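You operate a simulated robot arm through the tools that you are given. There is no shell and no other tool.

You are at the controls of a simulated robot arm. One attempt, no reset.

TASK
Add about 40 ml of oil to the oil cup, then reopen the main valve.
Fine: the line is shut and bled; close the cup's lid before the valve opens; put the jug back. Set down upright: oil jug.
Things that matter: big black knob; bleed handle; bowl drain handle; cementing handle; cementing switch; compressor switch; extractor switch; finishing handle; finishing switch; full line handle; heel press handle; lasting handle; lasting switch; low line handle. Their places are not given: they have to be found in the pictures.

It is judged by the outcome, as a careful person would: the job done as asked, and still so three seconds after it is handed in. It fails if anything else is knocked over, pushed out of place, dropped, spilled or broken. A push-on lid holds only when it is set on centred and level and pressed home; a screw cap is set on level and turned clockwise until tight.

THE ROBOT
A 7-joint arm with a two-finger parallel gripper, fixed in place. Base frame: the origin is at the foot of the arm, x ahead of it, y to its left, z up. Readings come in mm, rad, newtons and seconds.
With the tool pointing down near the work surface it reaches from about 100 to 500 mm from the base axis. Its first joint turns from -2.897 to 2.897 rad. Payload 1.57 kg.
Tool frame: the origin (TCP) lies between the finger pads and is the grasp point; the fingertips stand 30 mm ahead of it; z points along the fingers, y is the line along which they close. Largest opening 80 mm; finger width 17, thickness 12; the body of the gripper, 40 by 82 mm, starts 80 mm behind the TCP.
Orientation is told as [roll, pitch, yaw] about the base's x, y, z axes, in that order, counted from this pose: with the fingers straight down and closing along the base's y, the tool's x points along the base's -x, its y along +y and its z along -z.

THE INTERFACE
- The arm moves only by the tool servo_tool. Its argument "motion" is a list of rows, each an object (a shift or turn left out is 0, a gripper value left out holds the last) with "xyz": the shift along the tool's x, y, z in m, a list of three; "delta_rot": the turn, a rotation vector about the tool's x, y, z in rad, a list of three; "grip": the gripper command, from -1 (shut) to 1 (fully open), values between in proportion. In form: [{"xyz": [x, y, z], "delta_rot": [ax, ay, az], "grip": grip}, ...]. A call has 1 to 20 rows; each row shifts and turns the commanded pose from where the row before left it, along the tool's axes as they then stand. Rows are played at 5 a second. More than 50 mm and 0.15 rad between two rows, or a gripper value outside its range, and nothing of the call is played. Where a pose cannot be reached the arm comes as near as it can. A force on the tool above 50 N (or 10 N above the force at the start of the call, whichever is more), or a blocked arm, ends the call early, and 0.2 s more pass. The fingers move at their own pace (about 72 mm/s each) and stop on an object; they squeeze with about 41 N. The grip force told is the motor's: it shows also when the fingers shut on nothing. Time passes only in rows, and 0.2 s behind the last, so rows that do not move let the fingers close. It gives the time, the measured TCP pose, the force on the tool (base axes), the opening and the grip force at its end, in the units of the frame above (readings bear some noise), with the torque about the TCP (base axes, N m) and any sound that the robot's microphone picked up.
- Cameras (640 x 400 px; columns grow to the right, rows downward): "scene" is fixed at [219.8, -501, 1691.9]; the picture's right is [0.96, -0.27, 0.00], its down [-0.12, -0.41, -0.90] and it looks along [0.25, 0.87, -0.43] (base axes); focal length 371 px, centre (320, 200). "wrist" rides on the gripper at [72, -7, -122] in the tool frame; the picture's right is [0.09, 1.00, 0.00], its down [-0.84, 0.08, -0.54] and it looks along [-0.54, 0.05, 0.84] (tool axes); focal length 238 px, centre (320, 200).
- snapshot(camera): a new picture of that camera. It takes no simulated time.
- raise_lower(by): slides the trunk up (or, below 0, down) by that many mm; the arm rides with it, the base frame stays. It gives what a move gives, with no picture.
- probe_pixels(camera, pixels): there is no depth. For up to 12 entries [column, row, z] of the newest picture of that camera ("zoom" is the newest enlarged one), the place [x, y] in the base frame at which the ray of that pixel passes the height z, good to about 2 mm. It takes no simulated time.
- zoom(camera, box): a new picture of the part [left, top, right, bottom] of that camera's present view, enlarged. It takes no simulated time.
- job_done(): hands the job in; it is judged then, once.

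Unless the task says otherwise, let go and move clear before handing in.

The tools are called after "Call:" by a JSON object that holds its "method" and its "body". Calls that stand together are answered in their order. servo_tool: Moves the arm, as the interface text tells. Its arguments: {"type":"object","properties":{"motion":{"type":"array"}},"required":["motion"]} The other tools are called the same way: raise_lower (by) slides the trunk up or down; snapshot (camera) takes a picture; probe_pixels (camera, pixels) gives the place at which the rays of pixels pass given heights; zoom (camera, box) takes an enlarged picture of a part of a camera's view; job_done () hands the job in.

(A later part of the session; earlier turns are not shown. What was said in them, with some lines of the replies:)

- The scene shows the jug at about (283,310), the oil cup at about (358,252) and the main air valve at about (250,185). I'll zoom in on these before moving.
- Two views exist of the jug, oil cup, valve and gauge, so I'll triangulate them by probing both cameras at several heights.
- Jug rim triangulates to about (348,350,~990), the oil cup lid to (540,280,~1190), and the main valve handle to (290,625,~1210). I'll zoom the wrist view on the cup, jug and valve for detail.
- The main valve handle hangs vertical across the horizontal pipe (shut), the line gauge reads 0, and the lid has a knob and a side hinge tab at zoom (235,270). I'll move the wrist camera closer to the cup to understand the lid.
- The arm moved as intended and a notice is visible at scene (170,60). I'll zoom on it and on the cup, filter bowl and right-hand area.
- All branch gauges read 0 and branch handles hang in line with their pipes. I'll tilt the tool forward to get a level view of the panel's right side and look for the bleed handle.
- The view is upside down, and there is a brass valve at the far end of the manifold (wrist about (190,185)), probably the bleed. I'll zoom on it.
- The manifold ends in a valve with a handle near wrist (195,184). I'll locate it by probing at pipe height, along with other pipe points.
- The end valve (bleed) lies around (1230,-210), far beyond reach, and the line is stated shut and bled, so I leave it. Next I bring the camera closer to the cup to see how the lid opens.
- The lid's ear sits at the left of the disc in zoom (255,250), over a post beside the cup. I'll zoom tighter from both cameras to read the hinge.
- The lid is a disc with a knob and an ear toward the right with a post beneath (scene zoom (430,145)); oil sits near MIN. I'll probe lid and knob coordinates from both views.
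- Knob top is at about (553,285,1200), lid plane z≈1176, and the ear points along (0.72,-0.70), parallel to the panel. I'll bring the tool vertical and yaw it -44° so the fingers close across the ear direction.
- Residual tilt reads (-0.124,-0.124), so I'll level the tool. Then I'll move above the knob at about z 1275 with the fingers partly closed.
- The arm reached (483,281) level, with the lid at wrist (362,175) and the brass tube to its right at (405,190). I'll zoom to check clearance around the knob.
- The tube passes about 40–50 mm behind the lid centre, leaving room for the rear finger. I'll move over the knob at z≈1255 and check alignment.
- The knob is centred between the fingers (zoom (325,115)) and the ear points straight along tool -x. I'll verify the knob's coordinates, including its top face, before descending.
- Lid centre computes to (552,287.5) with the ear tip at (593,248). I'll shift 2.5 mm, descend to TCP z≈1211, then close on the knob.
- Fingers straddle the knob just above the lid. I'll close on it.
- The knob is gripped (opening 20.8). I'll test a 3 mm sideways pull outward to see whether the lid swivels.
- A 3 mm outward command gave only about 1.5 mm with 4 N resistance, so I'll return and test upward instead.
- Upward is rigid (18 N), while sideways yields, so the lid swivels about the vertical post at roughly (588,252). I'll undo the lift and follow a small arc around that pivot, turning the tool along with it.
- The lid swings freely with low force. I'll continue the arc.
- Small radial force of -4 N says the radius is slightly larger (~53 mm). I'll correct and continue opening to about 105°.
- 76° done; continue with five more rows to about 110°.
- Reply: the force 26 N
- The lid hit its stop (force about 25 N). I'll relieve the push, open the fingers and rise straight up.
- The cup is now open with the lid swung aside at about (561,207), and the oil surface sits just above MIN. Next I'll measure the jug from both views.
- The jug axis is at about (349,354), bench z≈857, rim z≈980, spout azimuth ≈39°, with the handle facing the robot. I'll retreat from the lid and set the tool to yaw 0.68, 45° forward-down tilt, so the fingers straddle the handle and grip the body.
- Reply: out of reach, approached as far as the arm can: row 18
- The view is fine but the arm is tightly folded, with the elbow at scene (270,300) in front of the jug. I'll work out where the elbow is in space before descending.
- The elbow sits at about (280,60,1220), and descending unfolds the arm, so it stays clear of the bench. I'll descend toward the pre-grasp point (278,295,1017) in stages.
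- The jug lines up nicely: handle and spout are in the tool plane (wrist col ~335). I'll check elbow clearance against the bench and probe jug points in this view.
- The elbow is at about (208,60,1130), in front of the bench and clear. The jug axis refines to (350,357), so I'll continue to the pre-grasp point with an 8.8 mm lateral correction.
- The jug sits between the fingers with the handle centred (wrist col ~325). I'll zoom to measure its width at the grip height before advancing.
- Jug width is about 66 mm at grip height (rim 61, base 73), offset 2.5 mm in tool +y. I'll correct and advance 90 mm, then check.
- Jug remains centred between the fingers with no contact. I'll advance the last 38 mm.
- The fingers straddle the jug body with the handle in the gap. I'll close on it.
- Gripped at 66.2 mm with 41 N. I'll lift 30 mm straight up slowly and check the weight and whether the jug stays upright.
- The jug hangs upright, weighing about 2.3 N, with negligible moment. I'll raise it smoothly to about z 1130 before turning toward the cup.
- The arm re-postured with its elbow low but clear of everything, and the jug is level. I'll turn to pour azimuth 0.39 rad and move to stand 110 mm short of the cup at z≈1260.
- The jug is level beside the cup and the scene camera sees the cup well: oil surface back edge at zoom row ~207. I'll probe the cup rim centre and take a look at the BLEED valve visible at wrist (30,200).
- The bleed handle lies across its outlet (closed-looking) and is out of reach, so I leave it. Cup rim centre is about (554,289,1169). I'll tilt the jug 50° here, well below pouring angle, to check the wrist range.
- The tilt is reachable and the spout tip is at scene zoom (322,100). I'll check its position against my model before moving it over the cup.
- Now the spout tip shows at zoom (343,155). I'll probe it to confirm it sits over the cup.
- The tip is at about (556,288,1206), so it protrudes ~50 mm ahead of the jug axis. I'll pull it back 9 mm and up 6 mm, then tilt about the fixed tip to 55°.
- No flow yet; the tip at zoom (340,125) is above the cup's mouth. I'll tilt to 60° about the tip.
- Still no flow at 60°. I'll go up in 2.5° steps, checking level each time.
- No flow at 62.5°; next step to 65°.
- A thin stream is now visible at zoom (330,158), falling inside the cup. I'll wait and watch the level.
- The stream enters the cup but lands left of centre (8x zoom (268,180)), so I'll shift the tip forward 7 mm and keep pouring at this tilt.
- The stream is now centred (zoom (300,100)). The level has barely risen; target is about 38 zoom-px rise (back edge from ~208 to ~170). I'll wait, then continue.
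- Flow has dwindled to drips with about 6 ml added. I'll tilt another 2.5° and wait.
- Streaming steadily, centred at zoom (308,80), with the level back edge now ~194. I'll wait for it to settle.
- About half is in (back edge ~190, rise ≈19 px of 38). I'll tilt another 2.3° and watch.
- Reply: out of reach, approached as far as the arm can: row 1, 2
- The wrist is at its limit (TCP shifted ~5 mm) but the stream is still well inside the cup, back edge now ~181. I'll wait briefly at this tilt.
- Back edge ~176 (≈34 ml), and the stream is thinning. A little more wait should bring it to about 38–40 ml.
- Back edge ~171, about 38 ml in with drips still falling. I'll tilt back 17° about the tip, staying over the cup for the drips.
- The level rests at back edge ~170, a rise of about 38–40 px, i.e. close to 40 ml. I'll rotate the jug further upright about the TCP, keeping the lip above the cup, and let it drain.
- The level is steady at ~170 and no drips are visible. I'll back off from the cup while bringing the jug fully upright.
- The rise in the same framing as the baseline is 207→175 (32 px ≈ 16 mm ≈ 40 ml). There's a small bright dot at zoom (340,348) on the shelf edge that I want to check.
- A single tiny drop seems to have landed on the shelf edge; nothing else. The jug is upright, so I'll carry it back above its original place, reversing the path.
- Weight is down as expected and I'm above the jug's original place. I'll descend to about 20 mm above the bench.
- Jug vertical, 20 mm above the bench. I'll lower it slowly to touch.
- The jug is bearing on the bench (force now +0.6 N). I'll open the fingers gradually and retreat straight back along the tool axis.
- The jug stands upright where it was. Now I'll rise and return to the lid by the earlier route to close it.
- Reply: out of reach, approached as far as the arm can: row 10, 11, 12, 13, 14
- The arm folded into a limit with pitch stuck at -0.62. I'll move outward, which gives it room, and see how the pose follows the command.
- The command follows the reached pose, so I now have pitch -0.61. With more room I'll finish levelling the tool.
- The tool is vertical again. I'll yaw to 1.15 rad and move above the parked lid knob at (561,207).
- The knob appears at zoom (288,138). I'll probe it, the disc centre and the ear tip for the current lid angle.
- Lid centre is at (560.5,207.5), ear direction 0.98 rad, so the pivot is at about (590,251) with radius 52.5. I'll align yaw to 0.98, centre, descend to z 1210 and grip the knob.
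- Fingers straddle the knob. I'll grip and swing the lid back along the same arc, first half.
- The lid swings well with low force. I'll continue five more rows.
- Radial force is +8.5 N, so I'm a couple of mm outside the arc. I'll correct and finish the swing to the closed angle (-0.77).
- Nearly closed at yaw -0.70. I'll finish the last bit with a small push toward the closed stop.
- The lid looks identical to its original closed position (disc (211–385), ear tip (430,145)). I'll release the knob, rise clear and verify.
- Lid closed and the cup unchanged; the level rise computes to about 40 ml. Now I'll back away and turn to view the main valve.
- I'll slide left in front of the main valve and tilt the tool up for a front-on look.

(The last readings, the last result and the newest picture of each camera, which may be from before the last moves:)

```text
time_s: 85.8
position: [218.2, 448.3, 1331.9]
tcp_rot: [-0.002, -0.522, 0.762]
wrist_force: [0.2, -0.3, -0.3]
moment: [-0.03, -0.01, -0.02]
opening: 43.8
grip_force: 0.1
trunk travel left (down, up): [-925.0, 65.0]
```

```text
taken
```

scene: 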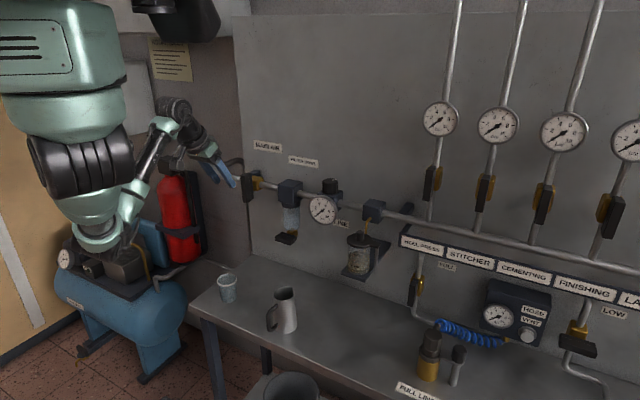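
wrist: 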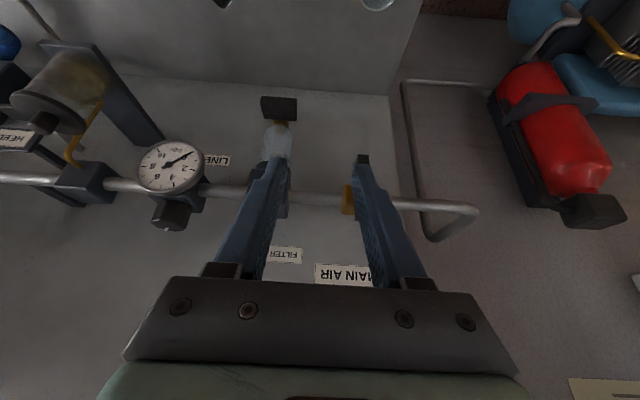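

The main valve sits behind my right finger at wrist (355,195). I'll open the fingers for a clear view and zoom.

Call:
{"method": "servo_tool", "body": {"motion": [{"grip": 1, "xyz": [0, 0.02, 0]}, {"xyz": [0, 0.02, 0]}, {"xyz": [0, 0, 0]}]}}

Call:
{"method": "zoom", "body": {"camera": "wrist", "box": [240, 100, 420, 280]}}

Call:
{"method": "snapshot", "body": {"camera": "wrist"}}

Call:
{"method": "zoom", "body": {"camera": "scene", "box": [225, 150, 305, 220]}}

```text
time_s: 86.6
position: [193.4, 479.6, 1329.8]
tcp_rot: [0.0, -0.519, 0.763]
wrist_force: [-0.3, 0.0, 0.4]
moment: [0.03, 0.0, 0.0]
opening: 79.8
grip_force: 0.1
trunk travel left (down, up): [-925.0, 65.0]
```

```text
2.22 times, centred on (330, 190) of wrist
```

zoom: 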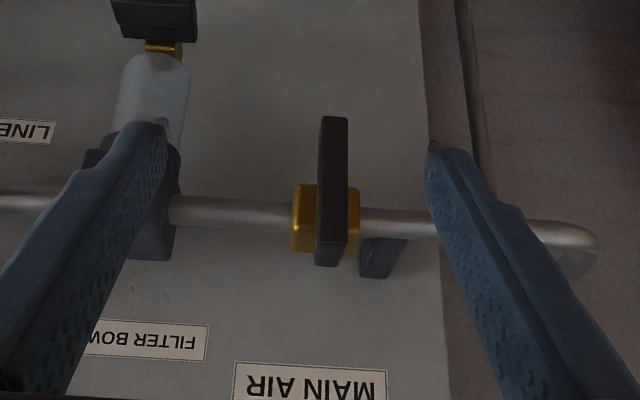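

```text
taken
```

wrist: 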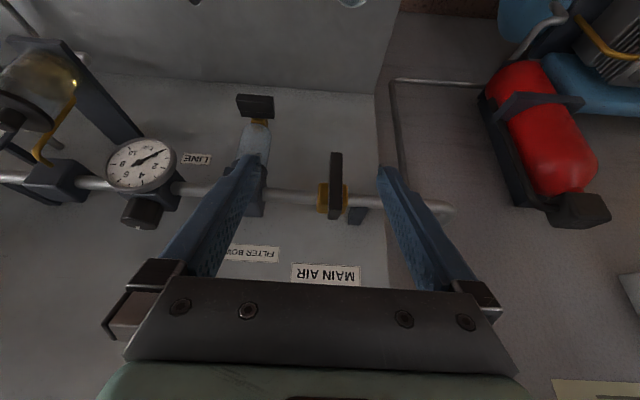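

```text
5.71 times, centred on (265, 185) of scene
```

zoom: 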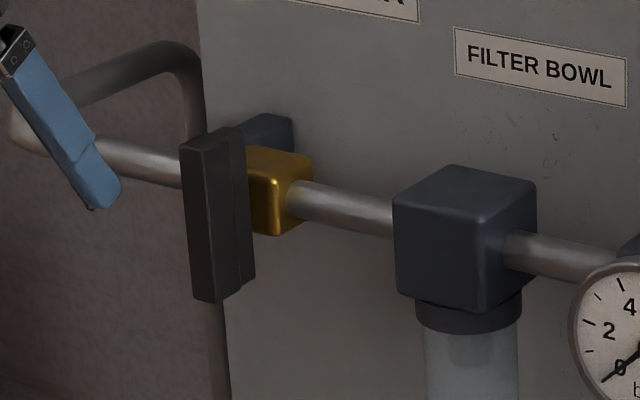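

This front view (rotated 180°) shows the handle vertical across the pipe, from zoom (335,115) lower end to (328,265) upper end, with the brass body at (325,217). I'll triangulate both ends.

Call:
{"method": "probe_pixels", "body": {"camera": "wrist", "pixels": [[336.8, 153, 1150], [336.8, 153, 1170], [336.8, 153, 1190], [333.6, 218, 1210], [333.6, 218, 1230], [333.6, 218, 1250], [332.5, 198, 1200], [332.5, 198, 1220], [300, 196, 1210], [370, 201, 1210]]}}

Call:
{"method": "probe_pixels", "body": {"camera": "scene", "pixels": [[244.9, 202.2, 1150], [244.9, 202.2, 1170], [244.9, 202.2, 1190], [244, 174.8, 1210], [244, 174.8, 1230], [244, 174.8, 1250], [257.5, 183.5, 1200], [257.5, 183.5, 1220], [267, 188, 1210], [286, 193, 1210]]}}

```text
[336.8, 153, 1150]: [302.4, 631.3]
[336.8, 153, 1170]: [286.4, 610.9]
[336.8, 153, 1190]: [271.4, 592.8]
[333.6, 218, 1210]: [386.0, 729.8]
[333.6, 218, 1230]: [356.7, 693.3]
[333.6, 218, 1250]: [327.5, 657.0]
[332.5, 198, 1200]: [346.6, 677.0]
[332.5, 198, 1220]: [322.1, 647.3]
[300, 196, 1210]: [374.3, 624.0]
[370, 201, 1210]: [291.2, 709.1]
```

```text
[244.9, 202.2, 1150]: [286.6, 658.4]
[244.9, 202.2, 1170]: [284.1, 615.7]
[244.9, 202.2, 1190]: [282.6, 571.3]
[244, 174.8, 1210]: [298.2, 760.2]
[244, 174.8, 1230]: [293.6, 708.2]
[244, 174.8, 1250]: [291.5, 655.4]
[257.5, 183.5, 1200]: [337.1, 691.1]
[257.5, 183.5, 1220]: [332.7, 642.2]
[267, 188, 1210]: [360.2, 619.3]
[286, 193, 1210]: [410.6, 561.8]
```

The handle bar spans about z 1168–1268 around pivot z≈1217, standing about 59 mm proud of the pipe at (331,654). I'll close the fingers, tilt to 33° below horizontal, and stage to the left of the bar's lower end for a push test.

Call:
{"method": "servo_tool", "body": {"motion": [{"delta_rot": [0, -0.12, 0], "grip": -1}, {"delta_rot": [0, -0.12, 0]}, {"delta_rot": [0, -0.12, 0]}, {"delta_rot": [0, -0.12, 0]}, {"xyz": [0.0062, 0.0133, 0.0262]}, {"xyz": [0.0062, 0.0133, 0.0262]}, {"xyz": [0.0062, 0.0133, 0.0262]}, {"xyz": [0.0062, 0.0133, 0.0262]}, {"xyz": [0.0062, 0.0133, 0.0262]}, {"xyz": [0, 0, 0]}]}}

Call:
{"method": "snapshot", "body": {"camera": "scene"}}

Call:
{"method": "snapshot", "body": {"camera": "wrist"}}

Call:
{"method": "zoom", "body": {"camera": "scene", "box": [205, 130, 305, 230]}}

```text
time_s: 88.8
position: [213.3, 592.2, 1231.9]
tcp_rot: [0.001, -1.0, 0.762]
wrist_force: [-0.1, 0.5, 0.5]
moment: [0.01, -0.01, 0.01]
opening: 0.2
grip_force: 21.5
trunk travel left (down, up): [-925.0, 65.0]
```

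```text
taken
```

scene: 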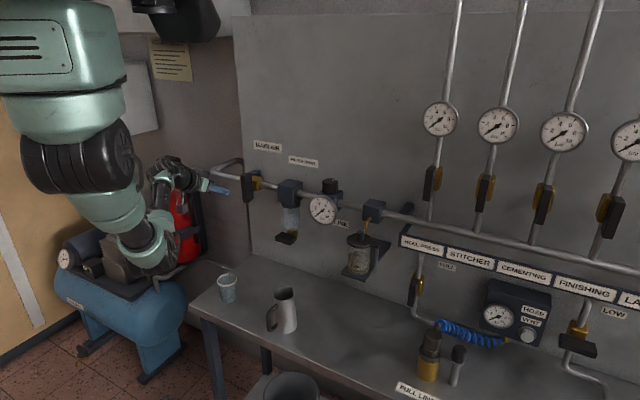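

```text
taken
```

wrist: 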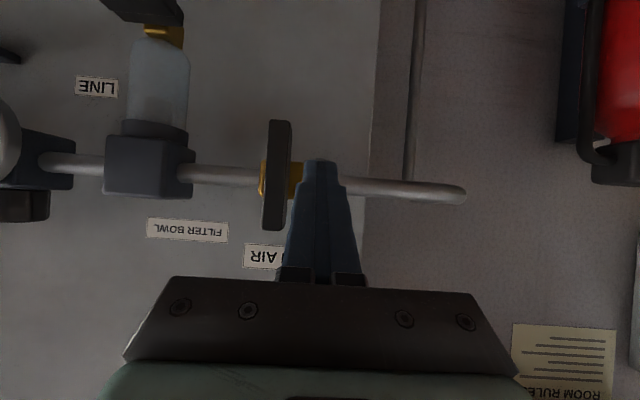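

```text
4.00 times, centred on (255, 180) of scene
```

zoom: 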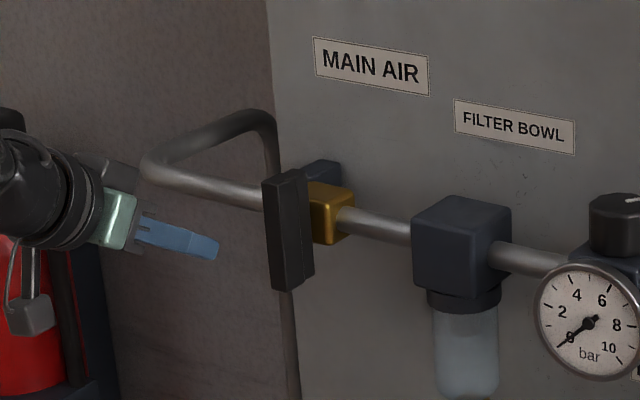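

The bar's at wrist (277,175) with my closed fingers to its world-left. I'll advance 68 mm alongside its lower half.

Call:
{"method": "servo_tool", "body": {"motion": [{"xyz": [0, 0, 0.025]}, {"xyz": [0, 0, 0.025]}, {"xyz": [0, 0, 0.018]}, {"xyz": [0, 0, 0]}]}}

Call:
{"method": "snapshot", "body": {"camera": "wrist"}}

Call:
{"method": "zoom", "body": {"camera": "scene", "box": [205, 130, 305, 230]}}

```text
time_s: 89.8
position: [254.7, 633.8, 1197.3]
tcp_rot: [0.0, -0.999, 0.762]
wrist_force: [-0.2, 0.4, 0.2]
moment: [0.03, 0.01, -0.04]
opening: 0.3
grip_force: 21.2
trunk travel left (down, up): [-925.0, 65.0]
```

```text
taken
```

wrist: 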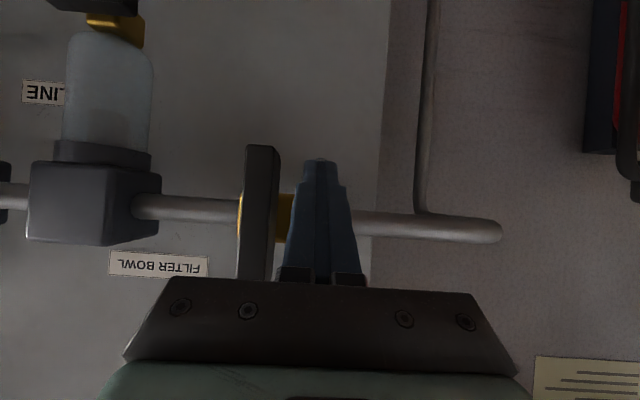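

```text
4.00 times, centred on (255, 180) of scene
```

zoom: 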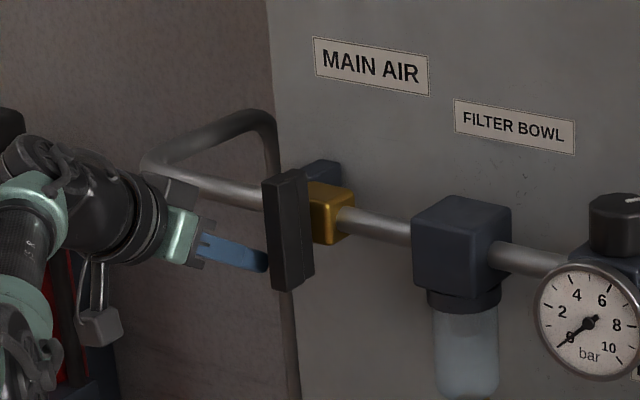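

The fingers are beside the bar's lower half (scene zoom (262,262)). I'll push gently rightward to make contact and test that direction.

Call:
{"method": "servo_tool", "body": {"motion": [{"xyz": [0, -0.006, 0]}, {"xyz": [0, -0.005, 0]}, {"xyz": [0, -0.004, 0]}, {"xyz": [0, 0, 0]}]}}

Call:
{"method": "snapshot", "body": {"camera": "wrist"}}

```text
time_s: 90.8
position: [264.6, 619.9, 1198.1]
tcp_rot: [0.001, -1.0, 0.762]
wrist_force: [0.0, -0.3, -0.8]
moment: [0.01, 0.04, 0.0]
opening: 0.1
grip_force: 21.7
trunk travel left (down, up): [-925.0, 65.0]
```

```text
taken
```

wrist: 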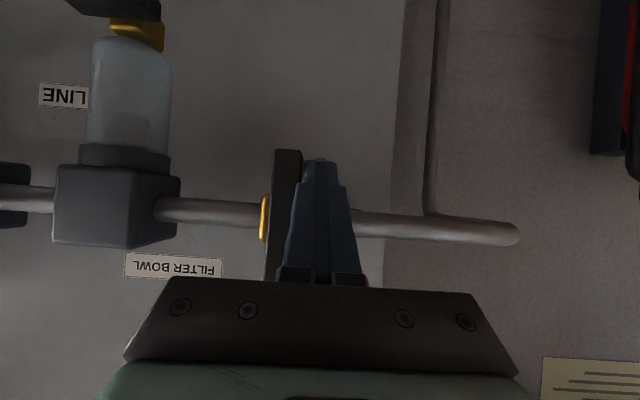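

Close but not touching yet. I'll push a few more millimetres.

Call:
{"method": "servo_tool", "body": {"motion": [{"xyz": [0, -0.003, 0]}, {"xyz": [0, -0.003, 0]}, {"xyz": [0, -0.002, 0]}, {"xyz": [0, 0, 0]}]}}

Call:
{"method": "snapshot", "body": {"camera": "wrist"}}

Call:
{"method": "zoom", "body": {"camera": "scene", "box": [205, 130, 305, 230]}}

```text
time_s: 91.8
position: [271.8, 615.4, 1195.0]
tcp_rot: [-0.005, -0.998, 0.764]
wrist_force: [-1.0, 1.1, -3.8]
moment: [0.0, 0.06, -0.01]
opening: 0.1
grip_force: 20.8
trunk travel left (down, up): [-925.0, 65.0]
```

```text
taken
```

wrist: 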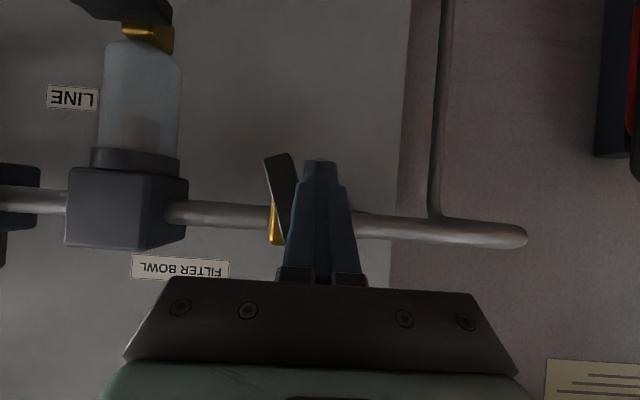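

```text
4.00 times, centred on (255, 180) of scene
```

zoom: 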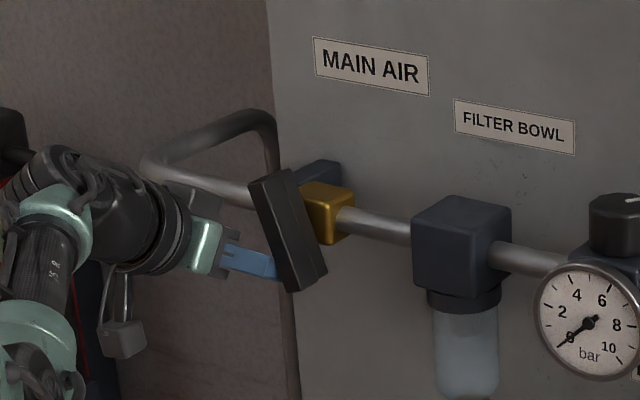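

The bar turned easily about 18° with its lower end going right, with no resistance. I'll continue pushing along an arc around the pivot.

Call:
{"method": "servo_tool", "body": {"motion": [{"xyz": [0.0012, -0.0058, 0.0008]}, {"xyz": [0.0012, -0.0058, 0.0008]}, {"xyz": [0, -0.005, 0]}, {"xyz": [0, -0.005, 0]}, {"xyz": [0, 0, 0]}]}}

Call:
{"method": "snapshot", "body": {"camera": "wrist"}}

Call:
{"method": "zoom", "body": {"camera": "scene", "box": [205, 130, 305, 230]}}

```text
time_s: 93.0
position: [285.5, 599.8, 1194.7]
tcp_rot: [-0.001, -1.0, 0.762]
wrist_force: [-0.4, 0.5, 0.3]
moment: [0.03, 0.03, -0.01]
opening: 0.1
grip_force: 21.4
trunk travel left (down, up): [-925.0, 65.0]
```

```text
taken
```

wrist: 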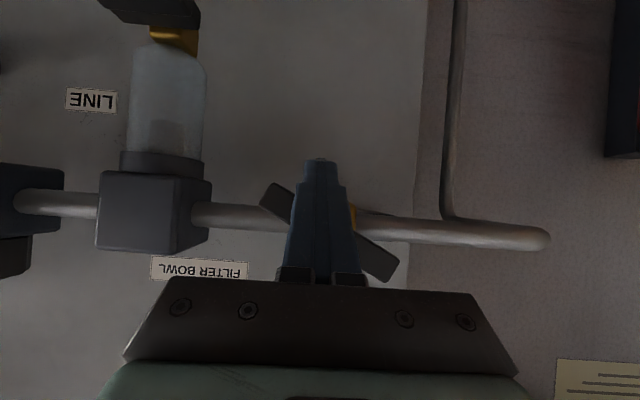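

```text
4.00 times, centred on (255, 180) of scene
```

zoom: 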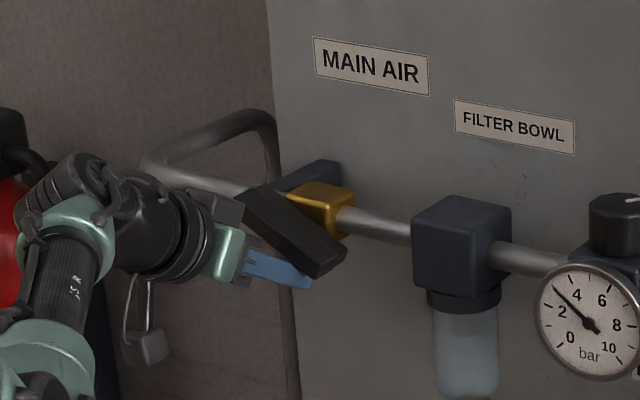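

The valve is opening: the gauge needle is rising (scene zoom (575,305)) and the bar is at about 60°. I'll finish the arc to the in-line position.

Call:
{"method": "servo_tool", "body": {"motion": [{"xyz": [-0.001, -0.006, -0.0006]}, {"xyz": [-0.002, -0.006, -0.0012]}, {"xyz": [-0.003, -0.006, -0.002]}, {"xyz": [-0.0034, -0.005, -0.0022]}, {"xyz": [0, 0, 0]}]}}

Call:
{"method": "snapshot", "body": {"camera": "wrist"}}

Call:
{"method": "zoom", "body": {"camera": "scene", "box": [205, 130, 305, 230]}}

```text
time_s: 94.2
position: [301.2, 582.8, 1204.4]
tcp_rot: [-0.001, -0.999, 0.765]
wrist_force: [-0.6, -0.3, -2.4]
moment: [0.05, -0.03, 0.02]
opening: 0.1
grip_force: 21.7
trunk travel left (down, up): [-925.0, 65.0]
```

```text
taken
```

wrist: 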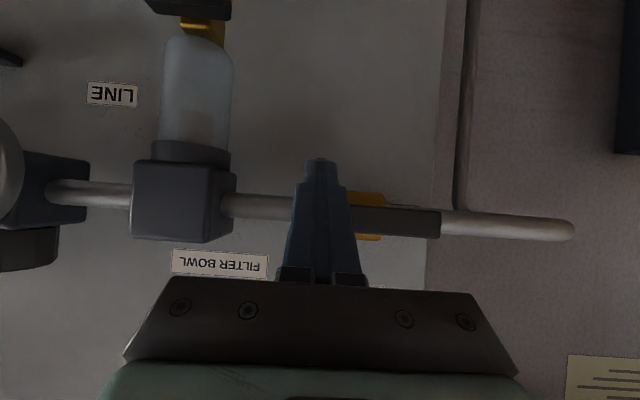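

```text
4.00 times, centred on (255, 180) of scene
```

zoom: 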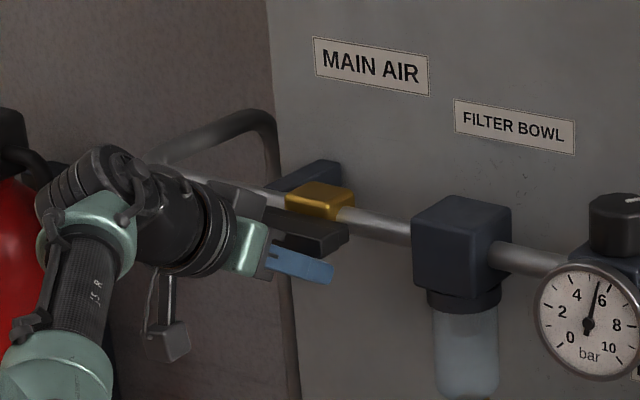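

The bar now lies in line with the pipe and the gauge reads about 5.5 bar. I'll nudge up 3 mm to make sure it's at its stop.

Call:
{"method": "servo_tool", "body": {"motion": [{"xyz": [-0.0021, 0, -0.0013]}, {"xyz": [-0.0017, 0, -0.0011]}, {"xyz": [0, 0, 0]}]}}

Call:
{"method": "zoom", "body": {"camera": "wrist", "box": [200, 120, 500, 300]}}

Call:
{"method": "zoom", "body": {"camera": "scene", "box": [205, 130, 305, 230]}}

```text
time_s: 95.0
position: [300.8, 582.4, 1203.7]
tcp_rot: [-0.006, -0.991, 0.767]
wrist_force: [-5.1, -3.9, -17.7]
moment: [-0.13, -0.07, -0.17]
opening: 0.2
grip_force: 21.6
trunk travel left (down, up): [-925.0, 65.0]
```

```text
2.13 times, centred on (350, 210) of wrist
```

zoom: 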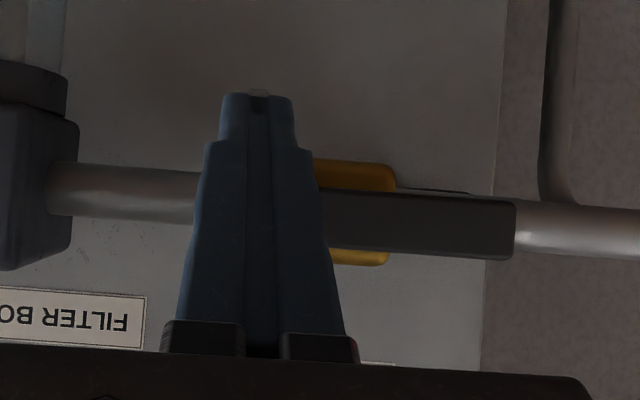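

```text
4.00 times, centred on (255, 180) of scene
```

zoom: 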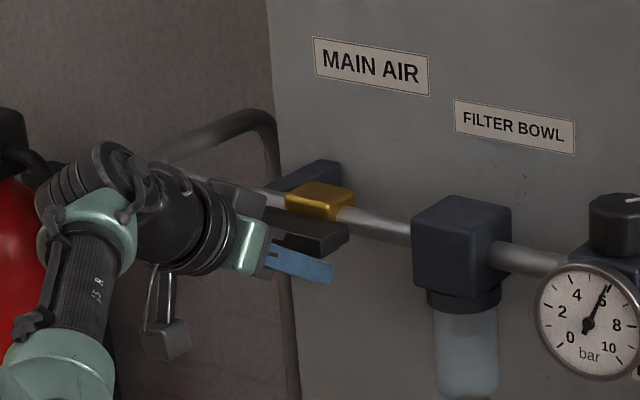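

The handle is firmly at its stop (18 N) and line pressure is about 6 bar. I'll ease off downward, back away along the tool axis, and check everything.

Call:
{"method": "servo_tool", "body": {"motion": [{"xyz": [0.006, 0, 0.004]}, {"xyz": [0, 0, -0.03]}, {"xyz": [0, 0, -0.04]}, {"xyz": [0, 0, -0.04]}, {"xyz": [0, -0.02, -0.03]}, {"xyz": [0, 0, 0]}]}}

Call:
{"method": "snapshot", "body": {"camera": "scene"}}

Call:
{"method": "snapshot", "body": {"camera": "wrist"}}

Call:
{"method": "zoom", "body": {"camera": "scene", "box": [225, 150, 405, 290]}}

Call:
{"method": "zoom", "body": {"camera": "scene", "box": [400, 80, 640, 380]}}

```text
time_s: 96.4
position: [232.6, 488.4, 1279.2]
tcp_rot: [-0.002, -1.0, 0.763]
wrist_force: [0.5, 0.2, -0.8]
moment: [0.02, 0.01, -0.02]
opening: 0.1
grip_force: 21.8
trunk travel left (down, up): [-925.0, 65.0]
```

```text
taken
```

scene: 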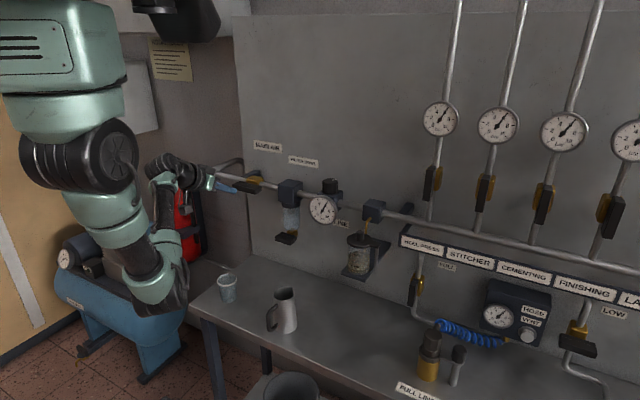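

```text
taken
```

wrist: 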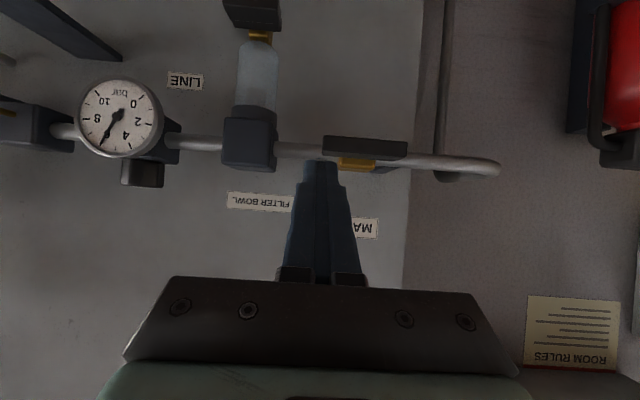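

```text
2.86 times, centred on (315, 220) of scene
```

zoom: 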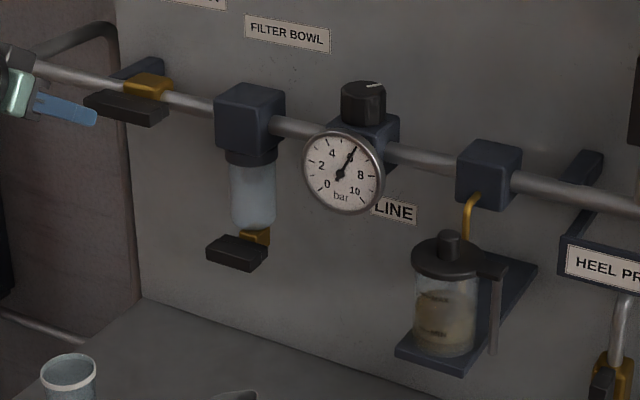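

```text
1.33 times, centred on (520, 230) of scene
```

zoom: 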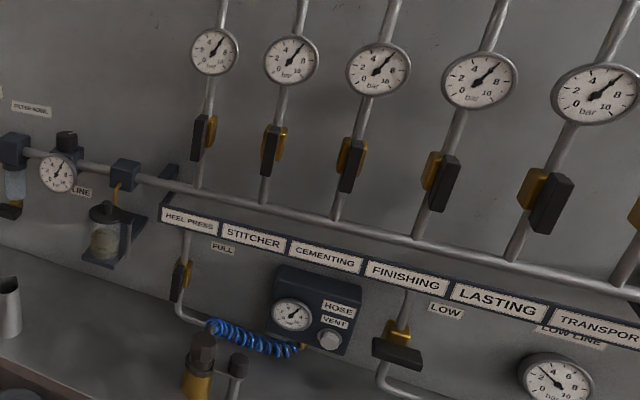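

All branch gauges now read about 6 bar, the handle is in line with the pipe, the lid is closed, the jug stands upright in its place, and my gripper is clear. One last look at the cup and jug before handing in.

Call:
{"method": "zoom", "body": {"camera": "scene", "box": [338, 222, 388, 282]}}

Call:
{"method": "zoom", "body": {"camera": "scene", "box": [200, 250, 360, 360]}}

```text
6.67 times, centred on (363, 252) of scene
```

zoom: 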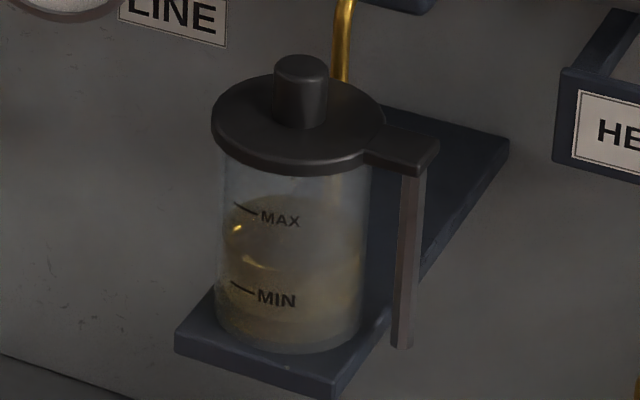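

```text
3.64 times, centred on (280, 305) of scene
```

zoom: 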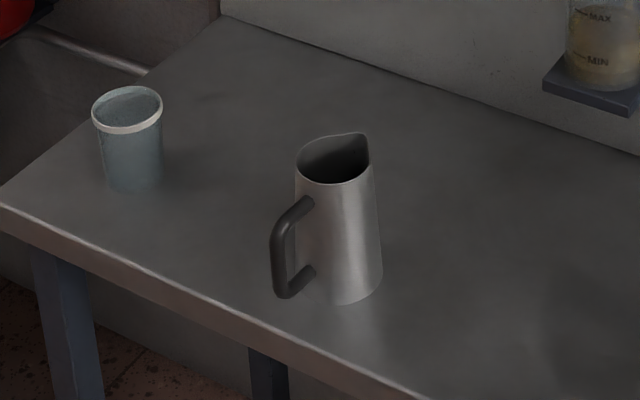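

The cup's lid is closed and its level is steady about 16 mm higher (≈40 ml, between MIN and MAX). The jug is upright at its place and the main valve is open, so I'm handing in.

Call:
{"method": "job_done", "body": {}}

```text
The job is handed in.
```

I added about 40 ml of oil to the cup, closed its lid, and then reopened the main valve. The job is handed in; no result came back.

- **Oil:** the cup level rose about 16 mm, which I estimate at 40 ml from the cup's width. The force readings were too noisy to confirm it by weight. The level sits between MIN and MAX and held steady.
- **Spill:** one tiny drop seems to have landed on the edge of the cup's shelf. I saw no other spills.
- **Lid:** it is back in the same closed position as at the start.
- **Jug:** it stands upright within a few millimetres of where it was.
- **Main valve:** the handle is in line with the pipe and against its stop. The line gauge and the branch gauges I can see read about 6 bar.
- **Bleed valve:** I left it alone because it is out of the arm's reach. Its handle looked closed, and I saw no sign of a leak.
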